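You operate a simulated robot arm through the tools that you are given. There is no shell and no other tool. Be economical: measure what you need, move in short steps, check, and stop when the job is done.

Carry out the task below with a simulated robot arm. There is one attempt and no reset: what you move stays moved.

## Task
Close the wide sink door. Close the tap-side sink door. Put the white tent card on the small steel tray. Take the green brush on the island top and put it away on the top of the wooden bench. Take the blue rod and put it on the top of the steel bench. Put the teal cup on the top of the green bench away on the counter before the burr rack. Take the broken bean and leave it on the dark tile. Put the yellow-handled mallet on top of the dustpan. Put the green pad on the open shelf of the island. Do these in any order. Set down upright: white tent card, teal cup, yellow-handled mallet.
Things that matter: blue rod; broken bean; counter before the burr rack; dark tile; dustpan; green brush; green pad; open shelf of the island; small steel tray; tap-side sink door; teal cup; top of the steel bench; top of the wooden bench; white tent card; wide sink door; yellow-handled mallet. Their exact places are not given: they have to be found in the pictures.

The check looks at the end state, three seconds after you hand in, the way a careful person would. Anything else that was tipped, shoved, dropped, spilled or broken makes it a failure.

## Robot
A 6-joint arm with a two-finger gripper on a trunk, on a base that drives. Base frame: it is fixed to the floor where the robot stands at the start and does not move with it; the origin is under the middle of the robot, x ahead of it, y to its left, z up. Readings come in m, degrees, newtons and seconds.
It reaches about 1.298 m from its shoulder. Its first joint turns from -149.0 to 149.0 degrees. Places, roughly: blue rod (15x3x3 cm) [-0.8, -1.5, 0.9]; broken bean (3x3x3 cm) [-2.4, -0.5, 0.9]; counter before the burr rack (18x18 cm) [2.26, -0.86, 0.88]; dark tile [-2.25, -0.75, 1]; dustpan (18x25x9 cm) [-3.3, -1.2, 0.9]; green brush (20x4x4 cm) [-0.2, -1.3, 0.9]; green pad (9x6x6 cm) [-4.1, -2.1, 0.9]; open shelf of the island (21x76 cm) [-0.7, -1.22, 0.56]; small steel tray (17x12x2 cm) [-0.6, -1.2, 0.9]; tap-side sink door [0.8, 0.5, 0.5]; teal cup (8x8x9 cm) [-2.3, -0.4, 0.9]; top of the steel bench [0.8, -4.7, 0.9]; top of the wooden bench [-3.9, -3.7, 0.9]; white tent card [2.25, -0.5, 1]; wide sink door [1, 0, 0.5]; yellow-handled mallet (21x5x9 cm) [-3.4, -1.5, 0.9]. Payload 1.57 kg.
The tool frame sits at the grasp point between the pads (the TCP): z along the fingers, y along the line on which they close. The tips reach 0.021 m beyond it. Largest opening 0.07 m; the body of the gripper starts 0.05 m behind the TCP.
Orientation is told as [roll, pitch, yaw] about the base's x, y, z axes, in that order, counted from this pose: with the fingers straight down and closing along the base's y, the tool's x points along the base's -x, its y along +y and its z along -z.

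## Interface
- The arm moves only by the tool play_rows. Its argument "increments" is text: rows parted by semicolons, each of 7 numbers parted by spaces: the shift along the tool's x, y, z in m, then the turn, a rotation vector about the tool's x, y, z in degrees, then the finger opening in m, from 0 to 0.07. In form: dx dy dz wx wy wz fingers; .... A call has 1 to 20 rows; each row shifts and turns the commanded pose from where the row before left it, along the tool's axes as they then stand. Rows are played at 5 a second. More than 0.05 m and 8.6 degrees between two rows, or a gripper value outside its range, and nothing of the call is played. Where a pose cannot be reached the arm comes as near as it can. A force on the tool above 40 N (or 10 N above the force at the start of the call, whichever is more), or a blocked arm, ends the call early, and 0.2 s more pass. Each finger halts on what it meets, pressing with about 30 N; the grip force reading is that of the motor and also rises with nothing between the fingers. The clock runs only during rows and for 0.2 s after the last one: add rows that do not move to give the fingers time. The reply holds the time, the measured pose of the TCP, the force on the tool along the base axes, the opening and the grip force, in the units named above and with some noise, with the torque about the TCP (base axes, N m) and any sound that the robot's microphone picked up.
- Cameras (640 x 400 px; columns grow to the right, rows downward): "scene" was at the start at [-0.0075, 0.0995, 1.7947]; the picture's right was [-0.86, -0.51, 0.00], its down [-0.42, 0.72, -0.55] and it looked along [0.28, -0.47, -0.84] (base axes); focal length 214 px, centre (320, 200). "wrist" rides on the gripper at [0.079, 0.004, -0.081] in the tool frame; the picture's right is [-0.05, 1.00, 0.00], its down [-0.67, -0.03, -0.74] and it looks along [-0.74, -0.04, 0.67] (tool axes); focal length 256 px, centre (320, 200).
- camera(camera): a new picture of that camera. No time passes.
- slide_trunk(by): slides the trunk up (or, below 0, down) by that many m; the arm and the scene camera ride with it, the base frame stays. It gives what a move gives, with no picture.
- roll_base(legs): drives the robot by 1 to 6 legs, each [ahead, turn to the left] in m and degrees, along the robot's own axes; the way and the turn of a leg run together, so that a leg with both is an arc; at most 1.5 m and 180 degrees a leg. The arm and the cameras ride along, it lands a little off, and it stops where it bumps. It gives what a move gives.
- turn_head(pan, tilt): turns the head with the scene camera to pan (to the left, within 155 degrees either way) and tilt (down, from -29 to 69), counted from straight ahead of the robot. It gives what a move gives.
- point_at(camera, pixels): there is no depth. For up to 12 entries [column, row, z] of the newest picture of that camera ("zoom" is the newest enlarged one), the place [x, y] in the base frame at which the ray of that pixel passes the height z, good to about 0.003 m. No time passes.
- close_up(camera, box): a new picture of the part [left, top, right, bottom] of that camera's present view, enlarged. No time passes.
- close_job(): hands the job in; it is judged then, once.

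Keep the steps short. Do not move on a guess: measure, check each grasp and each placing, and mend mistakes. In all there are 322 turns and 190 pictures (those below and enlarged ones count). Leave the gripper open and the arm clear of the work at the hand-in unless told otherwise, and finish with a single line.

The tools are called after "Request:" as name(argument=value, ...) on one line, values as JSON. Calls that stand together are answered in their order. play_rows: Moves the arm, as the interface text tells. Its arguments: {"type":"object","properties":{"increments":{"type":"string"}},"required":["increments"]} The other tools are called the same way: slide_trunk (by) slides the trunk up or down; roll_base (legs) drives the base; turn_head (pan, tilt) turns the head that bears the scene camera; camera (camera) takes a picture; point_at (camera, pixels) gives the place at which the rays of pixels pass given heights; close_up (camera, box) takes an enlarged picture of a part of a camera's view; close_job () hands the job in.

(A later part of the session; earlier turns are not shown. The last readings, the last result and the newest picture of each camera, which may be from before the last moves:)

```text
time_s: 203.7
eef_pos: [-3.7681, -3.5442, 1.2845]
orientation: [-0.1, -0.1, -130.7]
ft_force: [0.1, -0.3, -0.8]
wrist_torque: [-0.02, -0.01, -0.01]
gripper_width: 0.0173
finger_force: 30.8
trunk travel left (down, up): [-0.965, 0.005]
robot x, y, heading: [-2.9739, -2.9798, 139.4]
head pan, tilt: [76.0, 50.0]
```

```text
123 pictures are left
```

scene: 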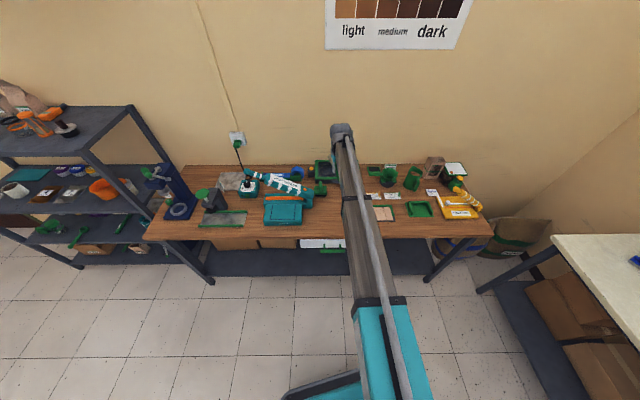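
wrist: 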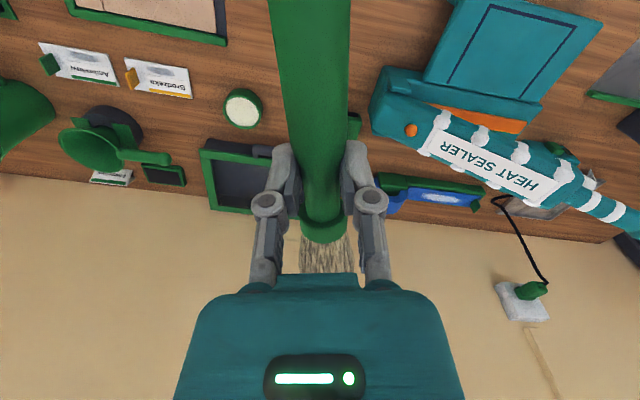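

Request:
point_at(camera="wrist", pixels=[[225, 5, 0.88], [228, 45, 0.88], [260, 100, 0.9], [372, 125, 0.92], [420, 85, 0.9], [455, 0, 0.9], [205, 150, 0.9], [360, 120, 0.9]])

Request:
close_up(camera="scene", box=[250, 150, 450, 260])

```text
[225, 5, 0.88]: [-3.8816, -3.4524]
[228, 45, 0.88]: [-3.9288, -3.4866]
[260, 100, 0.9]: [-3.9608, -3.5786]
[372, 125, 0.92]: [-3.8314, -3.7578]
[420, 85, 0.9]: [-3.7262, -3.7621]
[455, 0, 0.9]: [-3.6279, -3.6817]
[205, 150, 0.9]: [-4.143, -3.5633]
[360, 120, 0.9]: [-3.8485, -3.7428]
```

```text
3.20 times, centred on (350, 205) of scene
```

zoom: 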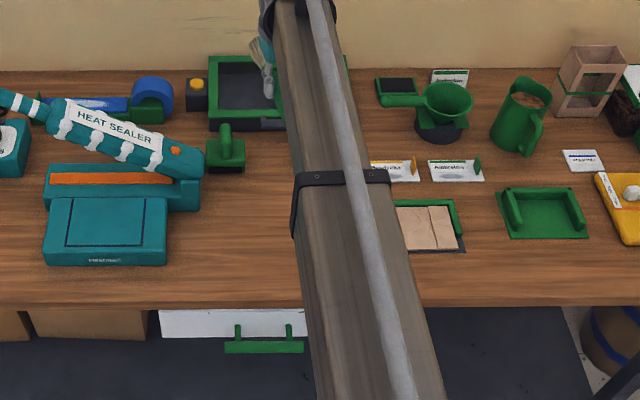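

Request:
slide_trunk(by=-0.34)

Request:
camera(camera="wrist")

Request:
close_up(camera="scene", box=[200, 50, 500, 250])

```text
time_s: 207.0
eef_pos: [-3.7674, -3.5446, 0.9428]
orientation: [-0.1, -0.1, -130.7]
ft_force: [0.1, -0.3, -1.2]
wrist_torque: [-0.01, 0.02, -0.02]
gripper_width: 0.0173
finger_force: 29.8
trunk travel left (down, up): [-0.625, 0.345]
robot x, y, heading: [-2.9758, -2.9813, 139.1]
head pan, tilt: [76.0, 50.0]
```

```text
121 pictures are left
```

wrist: 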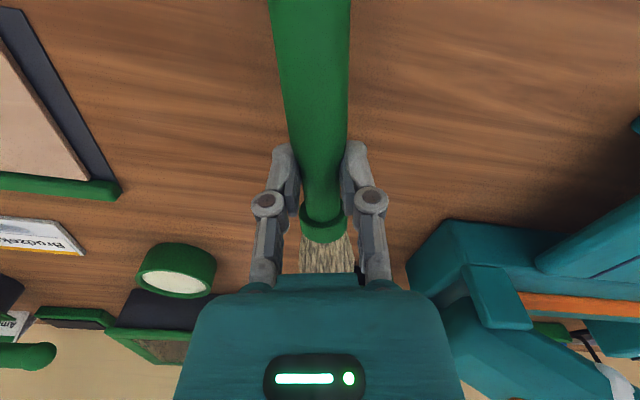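

```text
2.00 times, centred on (350, 150) of scene
```

zoom: 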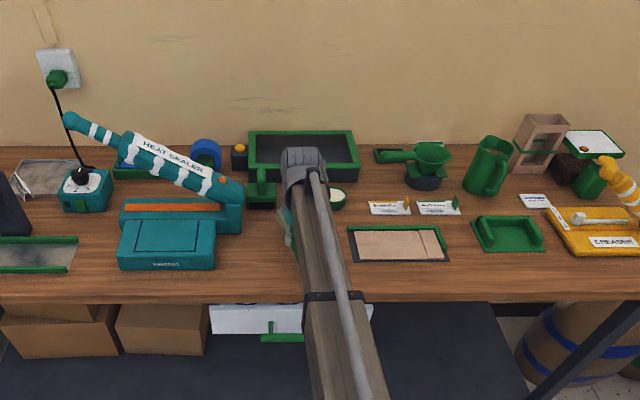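

Request:
slide_trunk(by=-0.015)

Request:
slide_trunk(by=-0.006)

Request:
slide_trunk(by=-0.005)

Request:
slide_trunk(by=-0.005)

```text
time_s: 207.6
eef_pos: [-3.7681, -3.5453, 0.9279]
orientation: [-0.1, -0.2, -130.7]
ft_force: [0.6, 0.9, -0.5]
wrist_torque: [0.04, -0.02, 0.01]
gripper_width: 0.017
finger_force: 30.0
trunk travel left (down, up): [-0.61, 0.36]
robot x, y, heading: [-2.9707, -2.9797, 139.3]
head pan, tilt: [76.0, 50.0]
```

```text
time_s: 208.2
eef_pos: [-3.7677, -3.5443, 0.922]
orientation: [-0.1, -0.1, -130.7]
ft_force: [-0.7, -0.3, -0.5]
wrist_torque: [-0.01, -0.03, 0.02]
gripper_width: 0.0176
finger_force: 29.5
trunk travel left (down, up): [-0.604, 0.366]
robot x, y, heading: [-2.9762, -2.9831, 139.2]
head pan, tilt: [76.0, 50.0]
```

```text
time_s: 208.7
eef_pos: [-3.768, -3.5457, 0.9178]
orientation: [0.0, -0.1, -130.7]
ft_force: [-0.4, 0.0, -0.5]
wrist_torque: [0.02, 0.02, 0.04]
gripper_width: 0.0173
finger_force: 30.0
trunk travel left (down, up): [-0.599, 0.371]
robot x, y, heading: [-2.9731, -2.9817, 139.2]
head pan, tilt: [76.0, 50.0]
```

```text
time_s: 209.2
eef_pos: [-3.7668, -3.5457, 0.9131]
orientation: [0.0, -0.2, -130.7]
ft_force: [-3.3, -1.6, 10.5]
wrist_torque: [-0.1, 0.14, -0.05]
gripper_width: 0.0173
finger_force: 30.1
trunk travel left (down, up): [-0.594, 0.376]
robot x, y, heading: [-2.9739, -2.9768, 138.9]
head pan, tilt: [76.0, 50.0]
```

Contact with the bench (about 10 N). I open, lift, and check.

Request:
play_rows(increments="0 0 0 0 0 0 0.025;0 0 0 0 0 0 0.04;0 0 0 0 0 0 0.06;0 0 0 0 0 0 0.07;0 0 0 0 0 0 0.07")

Request:
slide_trunk(by=0.2)

Request:
camera(camera="wrist")

```text
time_s: 210.4
eef_pos: [-3.7677, -3.5449, 0.9112]
orientation: [-0.1, -0.2, -130.8]
ft_force: [0.0, -0.3, -0.4]
wrist_torque: [0.01, 0.03, 0.03]
gripper_width: 0.0699
finger_force: 0.1
trunk travel left (down, up): [-0.594, 0.376]
robot x, y, heading: [-2.9727, -2.9773, 139.4]
head pan, tilt: [76.0, 50.0]
```

```text
time_s: 212.6
eef_pos: [-3.7682, -3.5463, 1.1114]
orientation: [-0.1, -0.2, -130.7]
ft_force: [0.0, 0.0, -0.2]
wrist_torque: [-0.02, -0.01, 0.01]
gripper_width: 0.0699
finger_force: 0.0
trunk travel left (down, up): [-0.794, 0.176]
robot x, y, heading: [-2.9739, -2.9799, 139.1]
head pan, tilt: [76.0, 50.0]
```

```text
119 pictures are left
```

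wrist: 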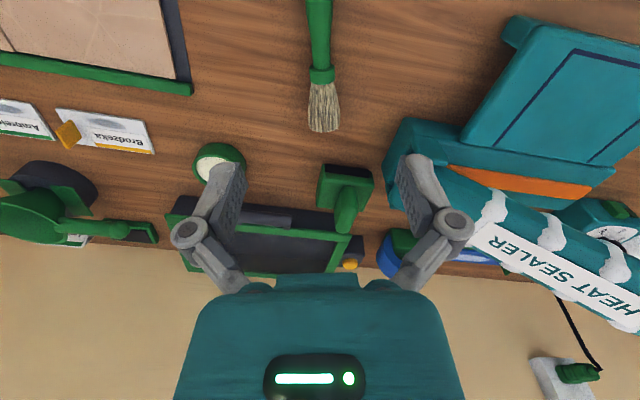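

Request:
slide_trunk(by=0.17)

Request:
roll_base(legs=[[0.4, 0]])

Request:
turn_head(pan=10, tilt=45)

Request:
camera(camera="scene")

```text
time_s: 214.5
eef_pos: [-3.7681, -3.5461, 1.283]
orientation: [-0.2, -0.1, -130.8]
ft_force: [0.4, -0.7, -0.2]
wrist_torque: [0.01, -0.05, -0.01]
gripper_width: 0.07
finger_force: 0.2
trunk travel left (down, up): [-0.964, 0.006]
robot x, y, heading: [-2.972, -2.9811, 139.0]
head pan, tilt: [76.0, 50.0]
```

```text
time_s: 217.5
eef_pos: [-4.0735, -3.2822, 1.2822]
orientation: [0.0, -0.1, -130.7]
ft_force: [-0.5, -0.1, -1.0]
wrist_torque: [-0.01, -0.04, -0.04]
gripper_width: 0.07
finger_force: 0.0
trunk travel left (down, up): [-0.964, 0.006]
robot x, y, heading: [-3.2779, -2.7175, 139.1]
head pan, tilt: [76.0, 50.0]
```

```text
time_s: 218.9
eef_pos: [-4.0714, -3.2812, 1.2823]
orientation: [-0.1, -0.1, -130.7]
ft_force: [-0.4, -0.2, 0.0]
wrist_torque: [0.03, 0.0, 0.0]
gripper_width: 0.07
finger_force: 0.0
trunk travel left (down, up): [-0.964, 0.006]
robot x, y, heading: [-3.2753, -2.716, 139.0]
head pan, tilt: [10.0, 45.0]
```

```text
118 pictures are left
```

scene: 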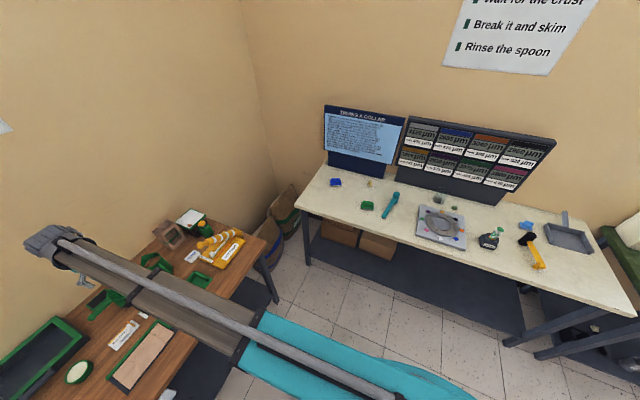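

Request:
close_up(camera="scene", box=[290, 150, 470, 270])

Request:
close_up(camera="scene", box=[460, 180, 640, 300])

Request:
point_at(camera="scene", pixels=[[367, 206, 0.9], [361, 206, 0.9], [373, 205, 0.9], [540, 255, 0.9], [525, 238, 0.92], [568, 235, 0.9], [295, 210, 0.88], [620, 312, 0.88], [480, 200, 0.88]])

```text
3.33 times, centred on (380, 210) of scene
```

zoom: 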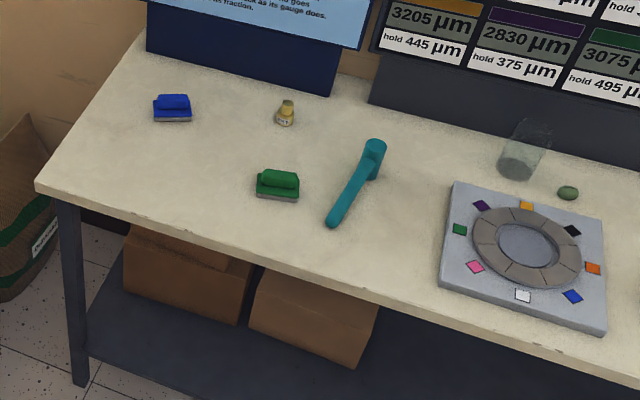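

```text
3.33 times, centred on (550, 240) of scene
```

zoom: 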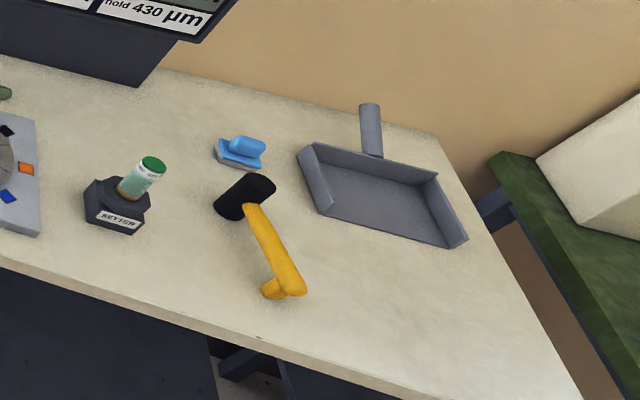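

```text
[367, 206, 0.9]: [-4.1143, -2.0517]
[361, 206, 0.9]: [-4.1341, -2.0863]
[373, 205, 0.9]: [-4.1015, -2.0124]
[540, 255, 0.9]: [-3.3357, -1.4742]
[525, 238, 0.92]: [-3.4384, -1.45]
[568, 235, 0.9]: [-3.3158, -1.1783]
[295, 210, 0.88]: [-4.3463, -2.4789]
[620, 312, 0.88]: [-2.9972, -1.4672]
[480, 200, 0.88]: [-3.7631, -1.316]
```

Request:
roll_base(legs=[[0, -73.9]])

Request:
play_rows(increments="0 0 0 0 0 -8.5 0.07;0 0 0 0 0 -8.5 0.07;0 0 0 0 0 -8.5 0.07;0 0 0 0 0 -8.5 0.07;0 0 0 0 0 -8.5 0.07;0 0 0 0 0 -8.5 0.07;0 0 0 0 0 -8.5 0.07")

Request:
camera(camera="wrist")

```text
time_s: 223.9
eef_pos: [-4.05, -2.1235, 1.2819]
orientation: [-0.1, -0.1, 156.1]
ft_force: [-0.6, 0.6, 0.4]
wrist_torque: [0.0, 0.0, 0.01]
gripper_width: 0.0699
finger_force: 0.0
trunk travel left (down, up): [-0.964, 0.006]
robot x, y, heading: [-3.271, -2.7245, 66.2]
head pan, tilt: [10.0, 45.0]
```

```text
time_s: 225.5
eef_pos: [-4.0488, -2.1222, 1.2826]
orientation: [-0.1, -0.1, -144.2]
ft_force: [-0.3, -0.3, 0.2]
wrist_torque: [-0.03, 0.0, 0.01]
gripper_width: 0.0705
finger_force: 0.1
trunk travel left (down, up): [-0.964, 0.006]
robot x, y, heading: [-3.272, -2.7198, 66.2]
head pan, tilt: [10.0, 45.0]
```

```text
115 pictures are left
```

wrist: 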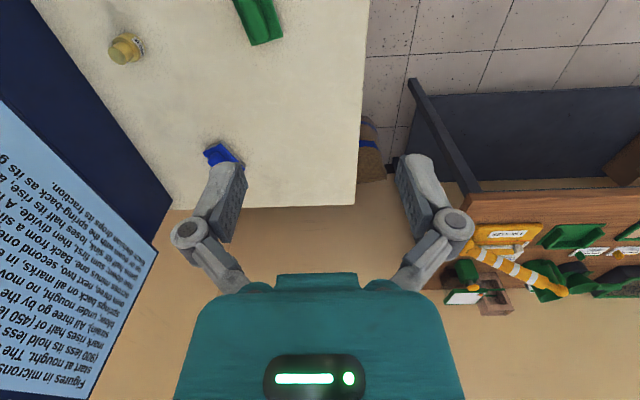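

Request:
play_rows(increments="0.025 -.032 0 0 0 0 0.07;0.025 -.032 0 0 0 0 0.07;0.025 -.033 0 0 0 0 0.07;0 0 0 0 0 0 0.07")

Request:
slide_trunk(by=-0.2)

Request:
camera(camera="wrist")

```text
time_s: 226.5
eef_pos: [-4.0443, -2.0014, 1.2824]
orientation: [-0.2, 0.0, -144.3]
ft_force: [-0.5, -0.6, -0.1]
wrist_torque: [0.02, 0.0, 0.0]
gripper_width: 0.0702
finger_force: 0.0
trunk travel left (down, up): [-0.964, 0.006]
robot x, y, heading: [-3.2716, -2.7243, 66.2]
head pan, tilt: [10.0, 45.0]
```

```text
time_s: 228.7
eef_pos: [-4.0436, -1.9997, 1.0821]
orientation: [-0.1, -0.1, -144.3]
ft_force: [0.0, -0.8, -0.7]
wrist_torque: [0.01, 0.0, 0.0]
gripper_width: 0.0702
finger_force: 0.0
trunk travel left (down, up): [-0.764, 0.206]
robot x, y, heading: [-3.2712, -2.7211, 66.0]
head pan, tilt: [10.0, 45.0]
```

```text
114 pictures are left
```

wrist: 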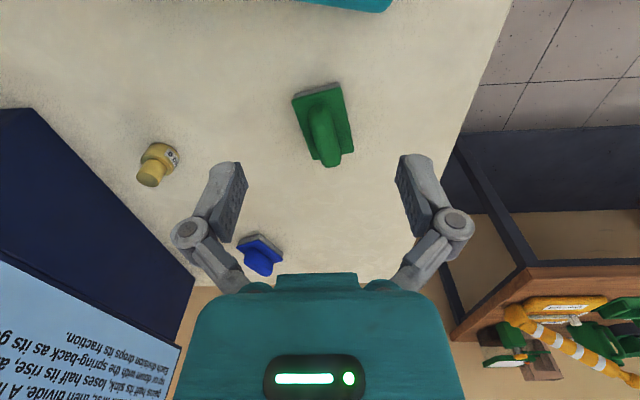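

Request:
point_at(camera="wrist", pixels=[[292, 97, 0.895], [340, 84, 0.895], [354, 148, 0.895], [308, 158, 0.895], [318, 110, 0.93], [332, 162, 0.92]])

Request:
close_up(camera="wrist", box=[270, 60, 380, 190])

```text
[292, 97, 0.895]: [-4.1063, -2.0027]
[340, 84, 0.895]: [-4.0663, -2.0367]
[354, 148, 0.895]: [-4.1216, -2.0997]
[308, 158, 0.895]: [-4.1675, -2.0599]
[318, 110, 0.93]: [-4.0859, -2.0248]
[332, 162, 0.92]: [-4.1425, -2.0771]
```

```text
3.08 times, centred on (325, 125) of wrist
```

zoom: 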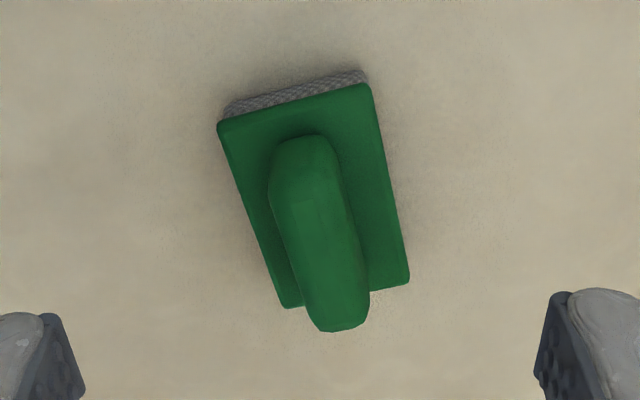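

Request:
play_rows(increments="-.0437 0 0 0 0 0 0.05;-.0437 0 0 0 0 0 0.05;0 0 0 0 0 -5.15 0.05;0 0 0 0 0 -5.15 0.05;0 0 0 0 0 0 0.05")

Request:
slide_trunk(by=-0.1)

Request:
camera(camera="wrist")

```text
time_s: 229.9
eef_pos: [-4.1158, -2.0503, 1.0822]
orientation: [-0.2, -0.1, -134.0]
ft_force: [0.6, 0.5, -0.3]
wrist_torque: [0.01, 0.0, -0.01]
gripper_width: 0.0504
finger_force: 0.1
trunk travel left (down, up): [-0.764, 0.206]
robot x, y, heading: [-3.275, -2.7225, 66.2]
head pan, tilt: [10.0, 45.0]
```

```text
time_s: 231.2
eef_pos: [-4.1151, -2.0511, 0.9827]
orientation: [-0.1, 0.0, -134.1]
ft_force: [-0.2, -0.2, -0.3]
wrist_torque: [-0.02, -0.01, -0.01]
gripper_width: 0.0499
finger_force: 0.0
trunk travel left (down, up): [-0.664, 0.306]
robot x, y, heading: [-3.2763, -2.72, 66.3]
head pan, tilt: [10.0, 45.0]
```

```text
112 pictures are left
```

wrist: 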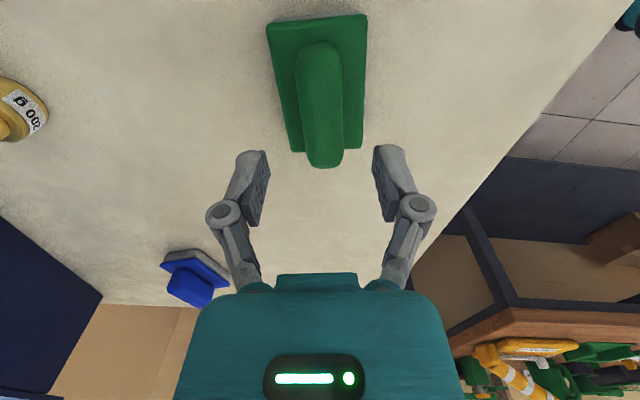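

Request:
slide_trunk(by=-0.045)

Request:
slide_trunk(by=-0.01)

Request:
camera(camera="wrist")

```text
time_s: 232.1
eef_pos: [-4.1145, -2.0503, 0.9366]
orientation: [-0.1, 0.0, -134.1]
ft_force: [-0.6, -0.6, 0.5]
wrist_torque: [-0.03, 0.03, 0.0]
gripper_width: 0.0501
finger_force: 0.1
trunk travel left (down, up): [-0.619, 0.351]
robot x, y, heading: [-3.2713, -2.7207, 66.2]
head pan, tilt: [10.0, 45.0]
```

```text
time_s: 232.7
eef_pos: [-4.1146, -2.0508, 0.9275]
orientation: [-0.1, 0.0, -134.0]
ft_force: [-0.5, 0.7, 0.5]
wrist_torque: [0.01, 0.01, -0.02]
gripper_width: 0.0499
finger_force: 0.0
trunk travel left (down, up): [-0.609, 0.361]
robot x, y, heading: [-3.2732, -2.7243, 65.9]
head pan, tilt: [10.0, 45.0]
```

```text
111 pictures are left
```

wrist: 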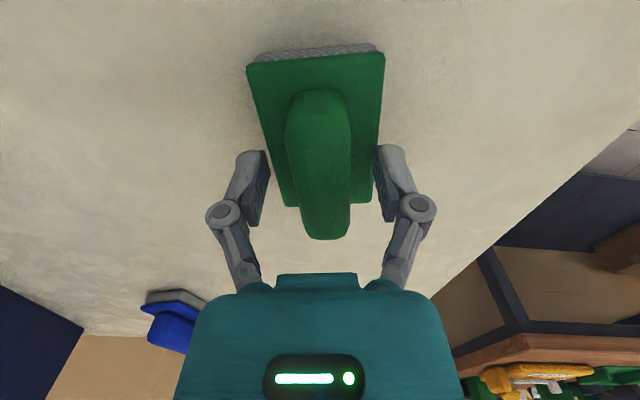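

Request:
play_rows(increments="0 0 0 0 0 0 0.03;0 0 0 0 0 0 0.01;0 0 0 0 0 0 0;0 0 0 0 0 0 0;0 0 0 0 0 0 0")

Request:
slide_trunk(by=0.2)

Request:
camera(camera="wrist")

```text
time_s: 233.9
eef_pos: [-4.1156, -2.0498, 0.9283]
orientation: [-0.1, 0.0, -134.0]
ft_force: [-0.2, 0.0, 1.0]
wrist_torque: [-0.04, 0.02, 0.07]
gripper_width: 0.023
finger_force: 29.9
trunk travel left (down, up): [-0.609, 0.361]
robot x, y, heading: [-3.2724, -2.7251, 66.1]
head pan, tilt: [10.0, 45.0]
```

```text
time_s: 236.1
eef_pos: [-4.1147, -2.0508, 1.1273]
orientation: [-0.1, 0.1, -134.0]
ft_force: [0.1, 0.5, -0.6]
wrist_torque: [0.02, 0.03, 0.01]
gripper_width: 0.0233
finger_force: 29.8
trunk travel left (down, up): [-0.809, 0.161]
robot x, y, heading: [-3.2755, -2.7229, 66.1]
head pan, tilt: [10.0, 45.0]
```

```text
110 pictures are left
```

wrist: 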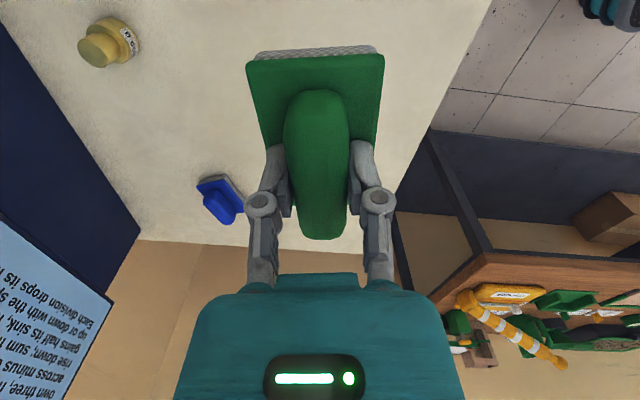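

Request:
slide_trunk(by=0.155)

Request:
play_rows(increments=".004 .042 0 0 0 0 0;.004 .042 0 0 0 0 0;.004 .042 0 0 0 0 0;.004 .042 0 0 0 0 0;.004 .042 0 0 0 0 0;.004 .042 0 0 0 0 0;0 0 0 0 0 0 0")

Request:
roll_base(legs=[[0, 137]])

```text
time_s: 237.9
eef_pos: [-4.1147, -2.0507, 1.2819]
orientation: [-0.1, 0.0, -133.9]
ft_force: [-0.5, 1.3, -1.1]
wrist_torque: [0.02, 0.01, 0.01]
gripper_width: 0.023
finger_force: 29.9
trunk travel left (down, up): [-0.964, 0.006]
robot x, y, heading: [-3.2741, -2.7212, 66.3]
head pan, tilt: [10.0, 45.0]
```

```text
time_s: 239.5
eef_pos: [-3.9156, -2.2082, 1.2815]
orientation: [-0.1, 0.0, -134.2]
ft_force: [0.3, -0.6, -0.6]
wrist_torque: [-0.04, 0.0, 0.0]
gripper_width: 0.0227
finger_force: 30.0
trunk travel left (down, up): [-0.964, 0.006]
robot x, y, heading: [-3.2728, -2.7225, 66.3]
head pan, tilt: [10.0, 45.0]
```

```text
time_s: 248.3
eef_pos: [-3.1528, -3.5359, 1.2823]
orientation: [-0.1, 0.1, 2.6]
ft_force: [-1.0, 0.3, 0.2]
wrist_torque: [-0.03, 0.01, 0.03]
gripper_width: 0.0228
finger_force: 30.0
trunk travel left (down, up): [-0.964, 0.006]
robot x, y, heading: [-3.2541, -2.7566, -157.6]
head pan, tilt: [10.0, 45.0]
```

Request:
roll_base(legs=[[0, 23.5], [-1.15, 0], [-1.15, 0], [0, -11]])

```text
time_s: 265.0
eef_pos: [-1.384, -1.8475, 1.2817]
orientation: [-0.2, 0.0, 14.6]
ft_force: [-0.1, -0.5, -0.6]
wrist_torque: [-0.01, 0.02, -0.01]
gripper_width: 0.0228
finger_force: 30.2
trunk travel left (down, up): [-0.964, 0.006]
robot x, y, heading: [-1.645, -1.1064, -145.0]
head pan, tilt: [10.0, 45.0]
```

Request:
roll_base(legs=[[-1.25, 0]])

Request:
turn_head(pan=70, tilt=60)

Request:
camera(camera="scene")

```text
time_s: 272.8
eef_pos: [-0.3504, -1.1287, 1.2811]
orientation: [-0.1, 0.1, 14.2]
ft_force: [-0.5, 0.5, 0.5]
wrist_torque: [-0.01, 0.02, 0.01]
gripper_width: 0.023
finger_force: 29.9
trunk travel left (down, up): [-0.964, 0.006]
robot x, y, heading: [-0.6018, -0.3847, -145.5]
head pan, tilt: [10.0, 45.0]
```

```text
time_s: 274.1
eef_pos: [-0.3504, -1.1298, 1.2834]
orientation: [-0.2, 0.0, 14.2]
ft_force: [0.9, -0.2, -1.1]
wrist_torque: [0.0, -0.01, -0.01]
gripper_width: 0.023
finger_force: 29.9
trunk travel left (down, up): [-0.964, 0.006]
robot x, y, heading: [-0.6078, -0.3906, -145.5]
head pan, tilt: [70.0, 60.0]
```

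```text
109 pictures are left
```

scene: 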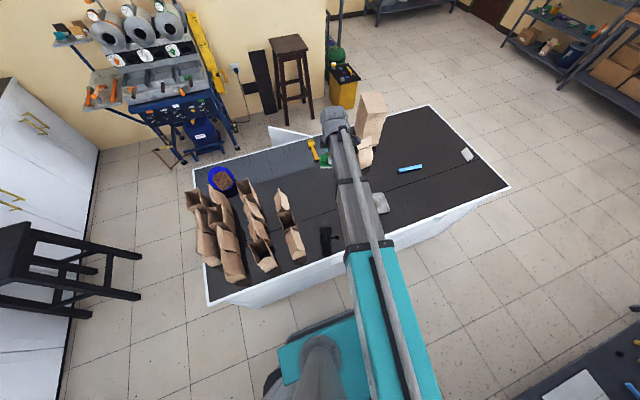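

Request:
play_rows(increments=".044 .0052 0 0 0 0 0;.044 .0052 0 0 0 0 0;.044 .0052 0 0 0 0 0;.044 .0052 0 0 0 0 0;.044 .0052 0 0 0 0 0;.044 .0052 0 0 0 0 0;.044 .0052 0 0 0 0 0;.044 .0052 0 0 0 0 0;.044 .0052 0 0 0 0 0")

Request:
play_rows(increments=".0332 .0337 0 0 0 0 0;.0332 .0337 0 0 0 0 0;.0332 .0337 0 0 0 0 0;.0332 .0337 0 0 0 0 0;.0332 .0337 0 0 0 0 0;.0332 .0337 0 0 0 0 0;.0332 .0337 0 0 0 0 0;.0332 .0337 0 0 0 0 0;.0332 .0337 0 0 0 0 0;.0332 .0337 0 0 0 0 0;.0332 .0337 0 0 0 0 0;.0332 .0337 0 0 0 0 0;0 0 0 0 0 0 0")

Request:
play_rows(increments="0 0 0 0 0 7.7 0;0 0 0 0 0 7.7 0;0 0 0 0 0 7.7 0;0 0 0 0 0 7.7 0;0 0 0 0 0 7.7 0;0 0 0 0 0 7.7 0;0 0 0 0 0 7.7 0;0 0 0 0 0 7.7 0;0 0 0 0 0 7.7 0;0 0 0 0 0 0 0")

```text
time_s: 276.1
eef_pos: [-0.7479, -1.182, 1.2817]
orientation: [-0.2, 0.0, 14.2]
ft_force: [-0.1, 0.1, -0.7]
wrist_torque: [-0.02, -0.02, -0.02]
gripper_width: 0.0231
finger_force: 29.8
trunk travel left (down, up): [-0.964, 0.006]
robot x, y, heading: [-0.6059, -0.3879, -145.6]
head pan, tilt: [70.0, 60.0]
```

```text
time_s: 278.9
eef_pos: [-1.2311, -0.8879, 1.2817]
orientation: [-0.1, 0.0, 14.3]
ft_force: [0.8, 0.1, -1.0]
wrist_torque: [-0.01, 0.0, -0.01]
gripper_width: 0.023
finger_force: 30.0
trunk travel left (down, up): [-0.964, 0.006]
robot x, y, heading: [-0.6066, -0.3889, -145.4]
head pan, tilt: [70.0, 60.0]
```

```text
time_s: 281.1
eef_pos: [-1.2319, -0.8875, 1.2817]
orientation: [-0.1, -0.3, -55.3]
ft_force: [0.0, 0.2, 0.0]
wrist_torque: [-0.02, 0.0, 0.0]
gripper_width: 0.0228
finger_force: 30.3
trunk travel left (down, up): [-0.964, 0.006]
robot x, y, heading: [-0.6031, -0.3857, -145.6]
head pan, tilt: [70.0, 60.0]
```

Request:
slide_trunk(by=-0.4)

Request:
play_rows(increments="0 0 0 0 -7.5 0 0;0 0 0 0 -7.5 0 0;0 0 0 0 -7.5 0 0;0 0 0 0 -7.5 0 0;0 0 0 0 -7.5 0 0;0 0 0 0 -7.5 0 0;0 0 0 0 0 0 0")

Request:
camera(camera="wrist")

Request:
camera(camera="scene")

```text
time_s: 284.9
eef_pos: [-1.231, -0.887, 0.883]
orientation: [-0.2, -0.2, -55.1]
ft_force: [0.5, 0.0, -0.2]
wrist_torque: [-0.01, -0.06, -0.01]
gripper_width: 0.0233
finger_force: 29.7
trunk travel left (down, up): [-0.564, 0.406]
robot x, y, heading: [-0.6048, -0.3891, -145.5]
head pan, tilt: [70.0, 60.0]
```

```text
time_s: 286.5
eef_pos: [-1.2317, -0.8868, 0.9376]
orientation: [-0.1, -45.2, -55.1]
ft_force: [-0.5, 0.2, -0.5]
wrist_torque: [-0.01, 0.01, 0.02]
gripper_width: 0.0232
finger_force: 30.4
out of reach, approached as far as the arm can: row 2, 3, 4, 5, 6
trunk travel left (down, up): [-0.564, 0.406]
robot x, y, heading: [-0.6026, -0.3869, -145.4]
head pan, tilt: [70.0, 60.0]
```

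```text
108 pictures are left
```

wrist: 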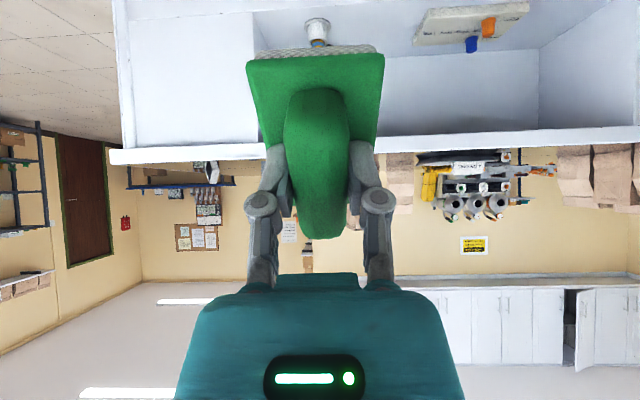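

```text
107 pictures are left
```

scene: 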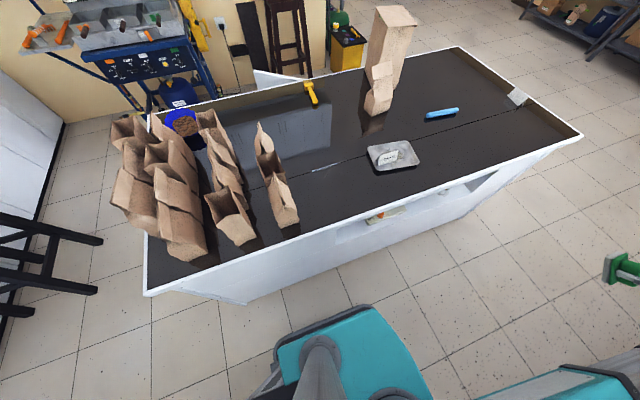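

Request:
point_at(camera="wrist", pixels=[[318, 20, 0.57], [318, 45, 0.6], [413, 42, 0.57], [430, 10, 0.57], [530, 8, 0.57], [385, 52, 0.56], [540, 50, 0.56]])

Request:
close_up(camera="scene", box=[300, 140, 560, 290])

```text
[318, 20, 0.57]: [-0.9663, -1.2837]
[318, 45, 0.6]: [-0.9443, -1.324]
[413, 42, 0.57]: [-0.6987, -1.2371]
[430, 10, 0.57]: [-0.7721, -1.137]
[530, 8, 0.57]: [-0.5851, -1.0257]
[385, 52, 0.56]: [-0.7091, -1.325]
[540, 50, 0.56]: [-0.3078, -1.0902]
```

```text
2.46 times, centred on (430, 215) of scene
```

zoom: 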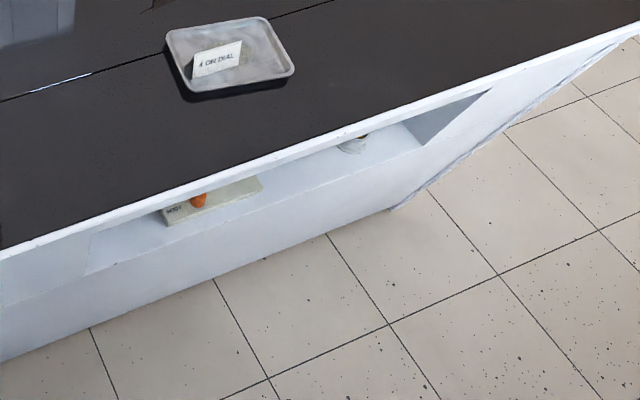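

Request:
slide_trunk(by=-0.285)

Request:
play_rows(increments="-.03 0 .03 0 0 0 0;-.03 0 .03 0 0 0 0;-.03 0 .03 0 0 0 0;-.03 0 .03 0 0 0 0;-.03 0 .03 0 0 0 0;-.03 0 .03 0 0 0 0;-.03 0 .03 0 0 0 0;0 .042 0 0 0 0 0;0 .042 0 0 0 0 0;0 .043 0 0 0 0 0;0 0 0 0 0 0 0")

Request:
camera(camera="wrist")

Request:
turn_head(pan=40, tilt=35)

Request:
camera(camera="scene")

```text
time_s: 289.4
eef_pos: [-1.2315, -0.8854, 0.652]
orientation: [0.0, -45.0, -55.1]
ft_force: [0.2, -0.7, -1.0]
wrist_torque: [-0.01, -0.03, 0.02]
gripper_width: 0.0228
finger_force: 30.2
trunk travel left (down, up): [-0.279, 0.691]
robot x, y, heading: [-0.6018, -0.3908, -145.6]
head pan, tilt: [70.0, 60.0]
```

```text
time_s: 291.8
eef_pos: [-0.9583, -1.0581, 0.6506]
orientation: [-0.1, -45.1, -55.0]
ft_force: [-0.1, 0.2, -0.8]
wrist_torque: [0.03, 0.01, -0.03]
gripper_width: 0.023
finger_force: 30.3
trunk travel left (down, up): [-0.279, 0.691]
robot x, y, heading: [-0.6035, -0.3883, -145.1]
head pan, tilt: [70.0, 60.0]
```

```text
105 pictures are left
```

wrist: 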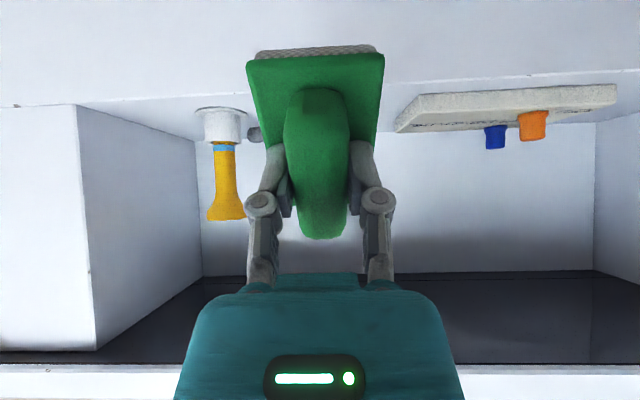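

```text
time_s: 292.7
eef_pos: [-0.9582, -1.0584, 0.6532]
orientation: [-0.1, -45.1, -55.1]
ft_force: [-0.1, 0.6, -1.2]
wrist_torque: [-0.02, 0.0, -0.02]
gripper_width: 0.0228
finger_force: 29.6
trunk travel left (down, up): [-0.279, 0.691]
robot x, y, heading: [-0.6042, -0.3868, -145.4]
head pan, tilt: [40.0, 35.0]
```

```text
104 pictures are left
```

scene: 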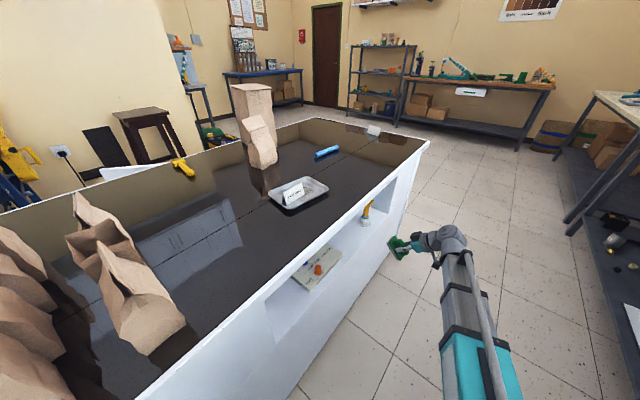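

Request:
play_rows(increments="-.0278 0 .0278 0 0 0 0;-.0278 0 .0278 0 0 0 0;-.0278 0 .0278 0 0 0 0;-.0278 0 .0278 0 0 0 0;-.0278 0 .0278 0 0 0 0;-.0278 0 .0278 0 0 0 0;0 0 0 0 0 0 0")

Request:
camera(camera="wrist")

Request:
close_up(camera="scene", box=[280, 150, 480, 300])

```text
time_s: 294.3
eef_pos: [-0.8214, -1.2511, 0.6528]
orientation: [-0.1, -45.0, -55.1]
ft_force: [-0.7, 0.9, 0.1]
wrist_torque: [0.01, -0.01, 0.04]
gripper_width: 0.0227
finger_force: 30.3
trunk travel left (down, up): [-0.279, 0.691]
robot x, y, heading: [-0.6081, -0.3865, -145.4]
head pan, tilt: [40.0, 35.0]
```

```text
103 pictures are left
```

wrist: 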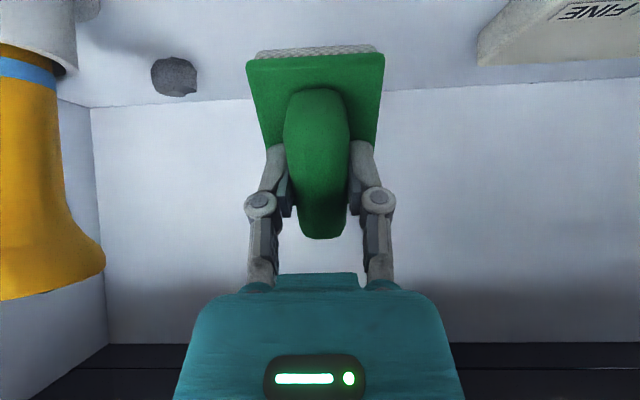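

```text
2.67 times, centred on (380, 225) of scene
```

zoom: 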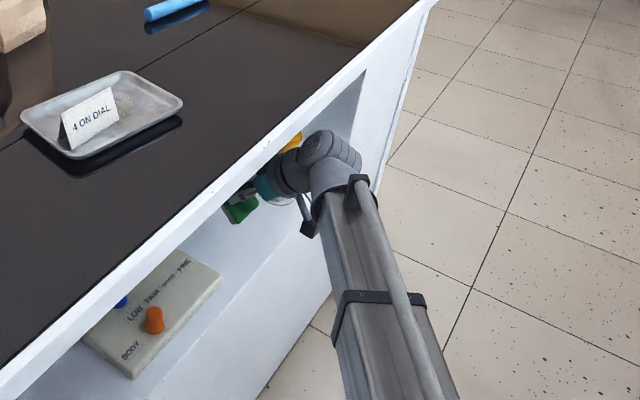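

Request:
slide_trunk(by=-0.018)

Request:
slide_trunk(by=-0.006)

Request:
slide_trunk(by=-0.005)

Request:
camera(camera="wrist")

```text
time_s: 295.0
eef_pos: [-0.822, -1.2503, 0.6338]
orientation: [-0.1, -45.0, -55.1]
ft_force: [0.0, -0.4, -0.5]
wrist_torque: [-0.03, 0.04, -0.01]
gripper_width: 0.0231
finger_force: 29.7
trunk travel left (down, up): [-0.261, 0.709]
robot x, y, heading: [-0.6032, -0.3886, -145.4]
head pan, tilt: [40.0, 35.0]
```

```text
time_s: 295.5
eef_pos: [-0.8217, -1.2505, 0.6278]
orientation: [-0.2, -45.0, -55.0]
ft_force: [0.3, 0.2, -0.5]
wrist_torque: [0.0, 0.03, -0.02]
gripper_width: 0.0229
finger_force: 29.8
trunk travel left (down, up): [-0.255, 0.715]
robot x, y, heading: [-0.6035, -0.3856, -145.4]
head pan, tilt: [40.0, 35.0]
```

```text
time_s: 296.1
eef_pos: [-0.823, -1.2499, 0.6231]
orientation: [-0.2, -45.1, -55.1]
ft_force: [1.1, -0.2, -0.4]
wrist_torque: [0.04, -0.03, -0.02]
gripper_width: 0.023
finger_force: 30.2
trunk travel left (down, up): [-0.25, 0.72]
robot x, y, heading: [-0.6013, -0.3872, -145.3]
head pan, tilt: [40.0, 35.0]
```

```text
101 pictures are left
```

wrist: 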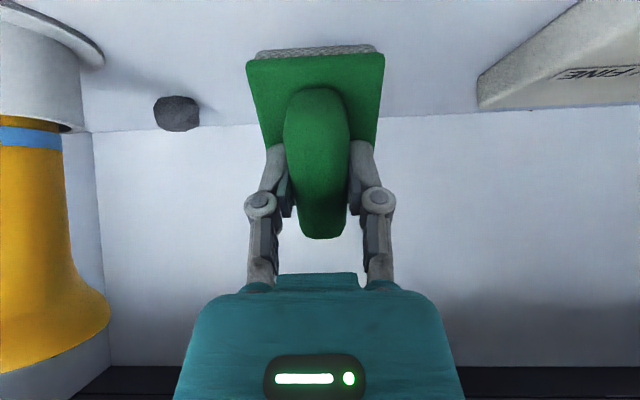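

Request:
slide_trunk(by=-0.006)

Request:
slide_trunk(by=-0.005)

Request:
slide_trunk(by=-0.005)

Request:
slide_trunk(by=-0.005)

```text
time_s: 296.6
eef_pos: [-0.8235, -1.2502, 0.6167]
orientation: [-0.1, -45.0, -55.1]
ft_force: [-0.2, -0.3, -1.1]
wrist_torque: [0.02, 0.02, 0.03]
gripper_width: 0.0228
finger_force: 30.6
trunk travel left (down, up): [-0.244, 0.726]
robot x, y, heading: [-0.6032, -0.3915, -145.3]
head pan, tilt: [40.0, 35.0]
```

```text
time_s: 297.2
eef_pos: [-0.8221, -1.25, 0.6122]
orientation: [0.0, -45.0, -55.1]
ft_force: [0.1, 0.3, -0.4]
wrist_torque: [0.03, -0.02, 0.03]
gripper_width: 0.0229
finger_force: 30.2
trunk travel left (down, up): [-0.239, 0.731]
robot x, y, heading: [-0.6037, -0.3869, -145.3]
head pan, tilt: [40.0, 35.0]
```

```text
time_s: 297.7
eef_pos: [-0.8222, -1.2502, 0.6082]
orientation: [-0.2, -45.2, -55.0]
ft_force: [0.0, -5.8, 20.3]
wrist_torque: [-0.15, -0.01, 0.0]
gripper_width: 0.0232
finger_force: 29.9
trunk travel left (down, up): [-0.234, 0.736]
robot x, y, heading: [-0.6027, -0.3868, -145.7]
head pan, tilt: [40.0, 35.0]
```

```text
time_s: 298.1
eef_pos: [-0.8214, -1.2499, 0.6067]
orientation: [0.0, -45.6, -55.3]
ft_force: [-1.9, 4.7, 29.4]
wrist_torque: [0.33, 0.11, 0.02]
gripper_width: 0.023
finger_force: 30.4
trunk travel left (down, up): [-0.231, 0.739]
robot x, y, heading: [-0.6009, -0.3868, -145.5]
head pan, tilt: [40.0, 35.0]
stopped: the force on the tool passed its limit at 45 N (the readings are from after the stop); the commanded pose is now the measured one
```

Request:
slide_trunk(by=0.003)

Request:
play_rows(increments="0 0 0 0 0 0 0.03;0 0 0 0 0 0 0.04;0 0 0 0 0 0 0.05;0 0 0 0 0 0 0.05;0 0 0 0 0 0 0.05")

Request:
camera(camera="wrist")

```text
time_s: 298.6
eef_pos: [-0.8224, -1.2512, 0.6082]
orientation: [-0.1, -45.4, -55.3]
ft_force: [0.5, 2.7, 5.3]
wrist_torque: [0.16, -0.04, -0.03]
gripper_width: 0.023
finger_force: 30.3
trunk travel left (down, up): [-0.234, 0.736]
robot x, y, heading: [-0.6033, -0.3875, -145.4]
head pan, tilt: [40.0, 35.0]
```

```text
time_s: 299.8
eef_pos: [-0.8231, -1.2509, 0.6073]
orientation: [-0.1, -45.3, -55.2]
ft_force: [-0.8, -1.1, -0.3]
wrist_torque: [0.0, -0.05, 0.0]
gripper_width: 0.0501
finger_force: 0.1
trunk travel left (down, up): [-0.234, 0.736]
robot x, y, heading: [-0.6061, -0.3847, -145.6]
head pan, tilt: [40.0, 35.0]
```

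```text
100 pictures are left
```

wrist: 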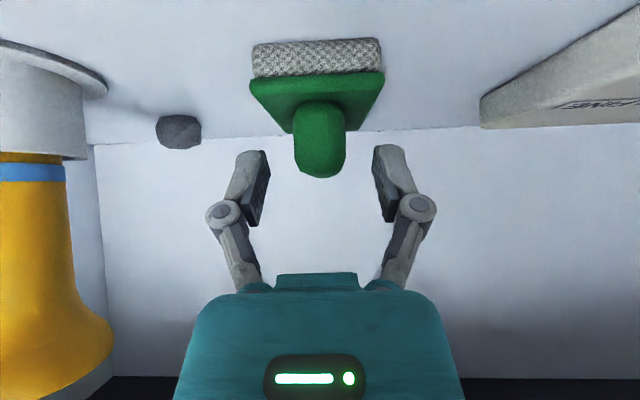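

Request:
play_rows(increments=".0278 0 -.0278 0 0 0 .05;.0278 0 -.0278 0 0 0 .05;.0278 0 -.0278 0 0 0 .05;.0278 0 -.0278 0 0 0 .05;.0278 0 -.0278 0 0 0 .05;.0278 0 -.0278 0 0 0 .05;.02 -0.03 -.02 0 0 0 .05;.02 -0.03 -.02 0 0 0 .05;.02 -0.03 -.02 0 0 0 .05;0 0 0 0 0 0 .05")

Request:
camera(camera="wrist")

```text
time_s: 302.0
eef_pos: [-1.0801, -1.0368, 0.6083]
orientation: [0.0, -45.3, -55.3]
ft_force: [0.6, 0.5, 1.2]
wrist_torque: [-0.03, 0.01, -0.01]
gripper_width: 0.0499
finger_force: 0.1
trunk travel left (down, up): [-0.234, 0.736]
robot x, y, heading: [-0.6017, -0.3874, -145.3]
head pan, tilt: [40.0, 35.0]
```

```text
99 pictures are left
```

wrist: 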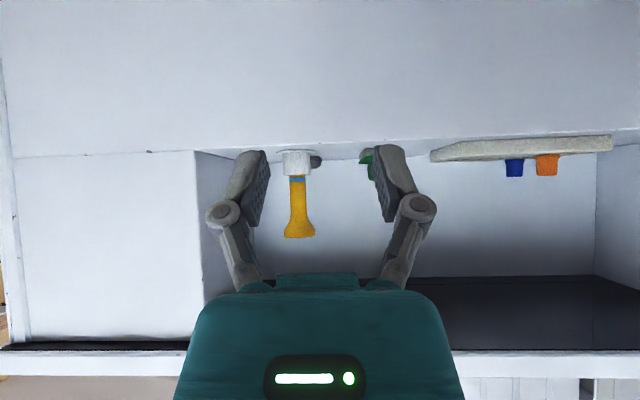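

Request:
slide_trunk(by=0.4)

Request:
slide_trunk(by=0.33)

Request:
play_rows(increments="0 0 0 0 7.55 0 0.07;0 0 0 0 7.55 0 0.07;0 0 0 0 7.55 0 0.07;0 0 0 0 7.55 0 0.07;0 0 0 0 7.55 0 0.07;0 0 0 0 7.55 0 0.07;0 0 0 0 0 0 0.07")

Request:
turn_head(pan=60, tilt=50)

Request:
camera(camera="scene")

```text
time_s: 305.9
eef_pos: [-1.0785, -1.0385, 1.0077]
orientation: [-0.1, -45.3, -55.3]
ft_force: [-0.2, 0.3, -0.1]
wrist_torque: [0.01, 0.01, -0.01]
gripper_width: 0.0502
finger_force: 0.0
trunk travel left (down, up): [-0.634, 0.336]
robot x, y, heading: [-0.6045, -0.3874, -145.4]
head pan, tilt: [40.0, 35.0]
```

```text
time_s: 309.1
eef_pos: [-1.0785, -1.0373, 1.3377]
orientation: [-0.1, -45.3, -55.1]
ft_force: [0.0, 0.9, 0.2]
wrist_torque: [0.03, 0.01, 0.03]
gripper_width: 0.0503
finger_force: 0.0
trunk travel left (down, up): [-0.964, 0.006]
robot x, y, heading: [-0.6039, -0.3865, -145.6]
head pan, tilt: [40.0, 35.0]
```

```text
time_s: 310.7
eef_pos: [-1.0779, -1.0383, 1.2811]
orientation: [-0.1, 0.1, -55.3]
ft_force: [0.5, 0.1, 0.1]
wrist_torque: [0.01, 0.01, 0.0]
gripper_width: 0.0701
finger_force: 0.0
out of reach, approached as far as the arm can: row 1, 2, 3, 4, 5
trunk travel left (down, up): [-0.964, 0.006]
robot x, y, heading: [-0.6045, -0.3896, -145.6]
head pan, tilt: [40.0, 35.0]
```

```text
time_s: 311.6
eef_pos: [-1.0783, -1.0367, 1.2808]
orientation: [-0.1, -0.1, -55.3]
ft_force: [0.5, 0.6, -0.1]
wrist_torque: [-0.03, -0.02, -0.01]
gripper_width: 0.0697
finger_force: 0.1
trunk travel left (down, up): [-0.964, 0.006]
robot x, y, heading: [-0.6048, -0.386, -145.3]
head pan, tilt: [60.0, 50.0]
```

```text
98 pictures are left
```

scene: 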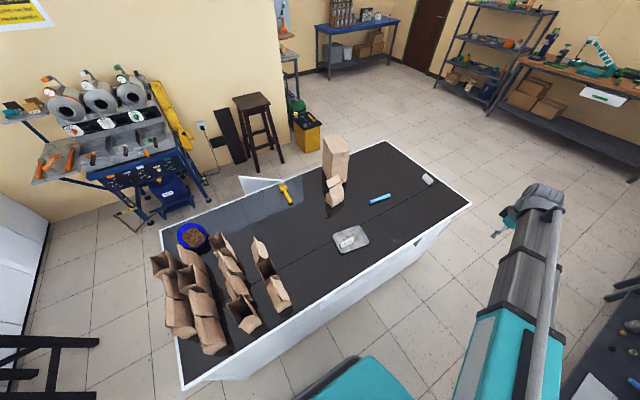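

Request:
close_up(camera="scene", box=[330, 170, 430, 230])

Request:
point_at(camera="zoom", pixels=[[258, 205, 0.895], [385, 165, 0.895], [320, 186, 0.895]])

```text
6.40 times, centred on (380, 200) of scene
```

zoom: 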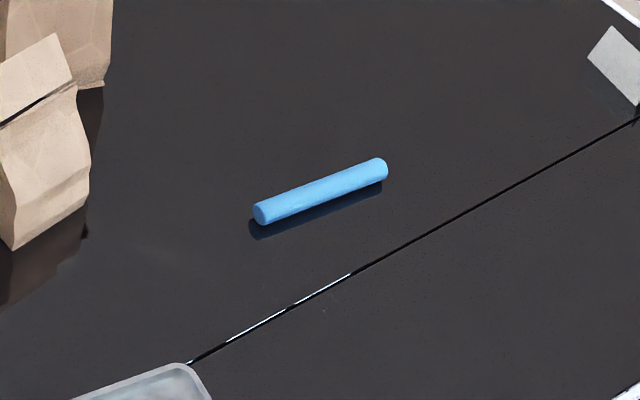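

```text
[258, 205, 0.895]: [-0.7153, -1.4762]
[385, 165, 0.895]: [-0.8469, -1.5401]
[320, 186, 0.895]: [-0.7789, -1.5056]
```

Request:
roll_base(legs=[[0.3, 0]])

Request:
play_rows(increments="-.0427 .0212 0 0 0 0 0.07;-.0427 .0212 0 0 0 0 0.07;-.0427 .0212 0 0 0 0 0.07;-.0427 .0212 0 0 0 0 0.07;-.0427 .0212 0 0 0 0 0.07;-.0427 .0212 0 0 0 0 0.07;-.0427 .0212 0 0 0 0 0.07;-.0427 .0212 0 0 0 0 0.07;-.0427 .0212 0 0 0 0 0.07;-.0427 .0212 0 0 0 0 0.07;-.0427 .0212 0 0 0 0 0.07;-.0427 .0212 0 0 0 0 0.07;-.0427 .0212 0 0 0 0 0.07")

Request:
play_rows(increments="0 0 0 0 0 8.23 0.07;0 0 0 0 0 8.23 0.07;0 0 0 0 0 8.23 0.07;0 0 0 0 0 8.23 0.07;0 0 0 0 0 8.23 0.07;0 0 0 0 0 8.23 0.07;0 0 0 0 0 8.23 0.07;0 0 0 0 0 8.23 0.07;0 0 0 0 0 8.23 0.07;0 0 0 0 0 8.23 0.07;0 0 0 0 0 8.23 0.07;0 0 0 0 0 8.23 0.07;0 0 0 0 0 0 0.07")

```text
time_s: 313.9
eef_pos: [-1.3276, -1.2105, 1.2824]
orientation: [0.0, 0.0, -55.3]
ft_force: [0.2, 0.0, 0.5]
wrist_torque: [0.03, -0.03, -0.01]
gripper_width: 0.07
finger_force: 0.1
trunk travel left (down, up): [-0.964, 0.006]
robot x, y, heading: [-0.8475, -0.5595, -145.3]
head pan, tilt: [60.0, 50.0]
```

```text
time_s: 316.7
eef_pos: [-0.7838, -1.5086, 1.2823]
orientation: [-0.1, 0.1, -55.3]
ft_force: [0.7, -0.5, -0.2]
wrist_torque: [0.01, 0.02, -0.01]
gripper_width: 0.07
finger_force: 0.1
trunk travel left (down, up): [-0.964, 0.006]
robot x, y, heading: [-0.8521, -0.5584, -145.5]
head pan, tilt: [60.0, 50.0]
```

```text
time_s: 319.5
eef_pos: [-0.7837, -1.5084, 1.2825]
orientation: [0.0, -0.1, -154.2]
ft_force: [0.1, 1.0, 0.3]
wrist_torque: [0.03, 0.01, 0.01]
gripper_width: 0.0701
finger_force: 0.0
trunk travel left (down, up): [-0.964, 0.006]
robot x, y, heading: [-0.8531, -0.5577, -145.5]
head pan, tilt: [60.0, 50.0]
```

Request:
slide_trunk(by=-0.29)

Request:
camera(camera="wrist")

```text
time_s: 322.5
eef_pos: [-0.7854, -1.5089, 0.9926]
orientation: [0.0, -0.1, -154.1]
ft_force: [-0.1, 0.5, 1.2]
wrist_torque: [0.01, 0.0, 0.03]
gripper_width: 0.07
finger_force: 0.1
trunk travel left (down, up): [-0.674, 0.296]
robot x, y, heading: [-0.8509, -0.5594, -145.2]
head pan, tilt: [60.0, 50.0]
```

```text
96 pictures are left
```

wrist: 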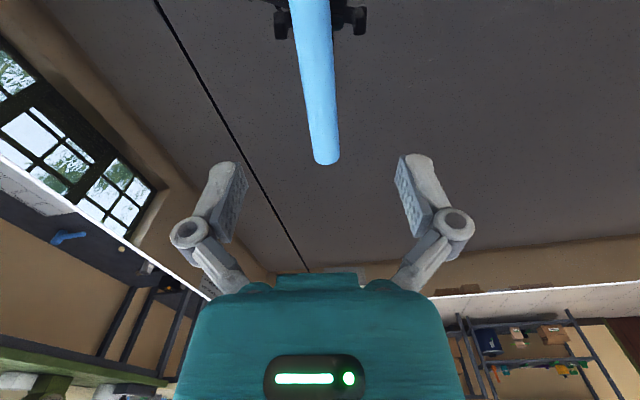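

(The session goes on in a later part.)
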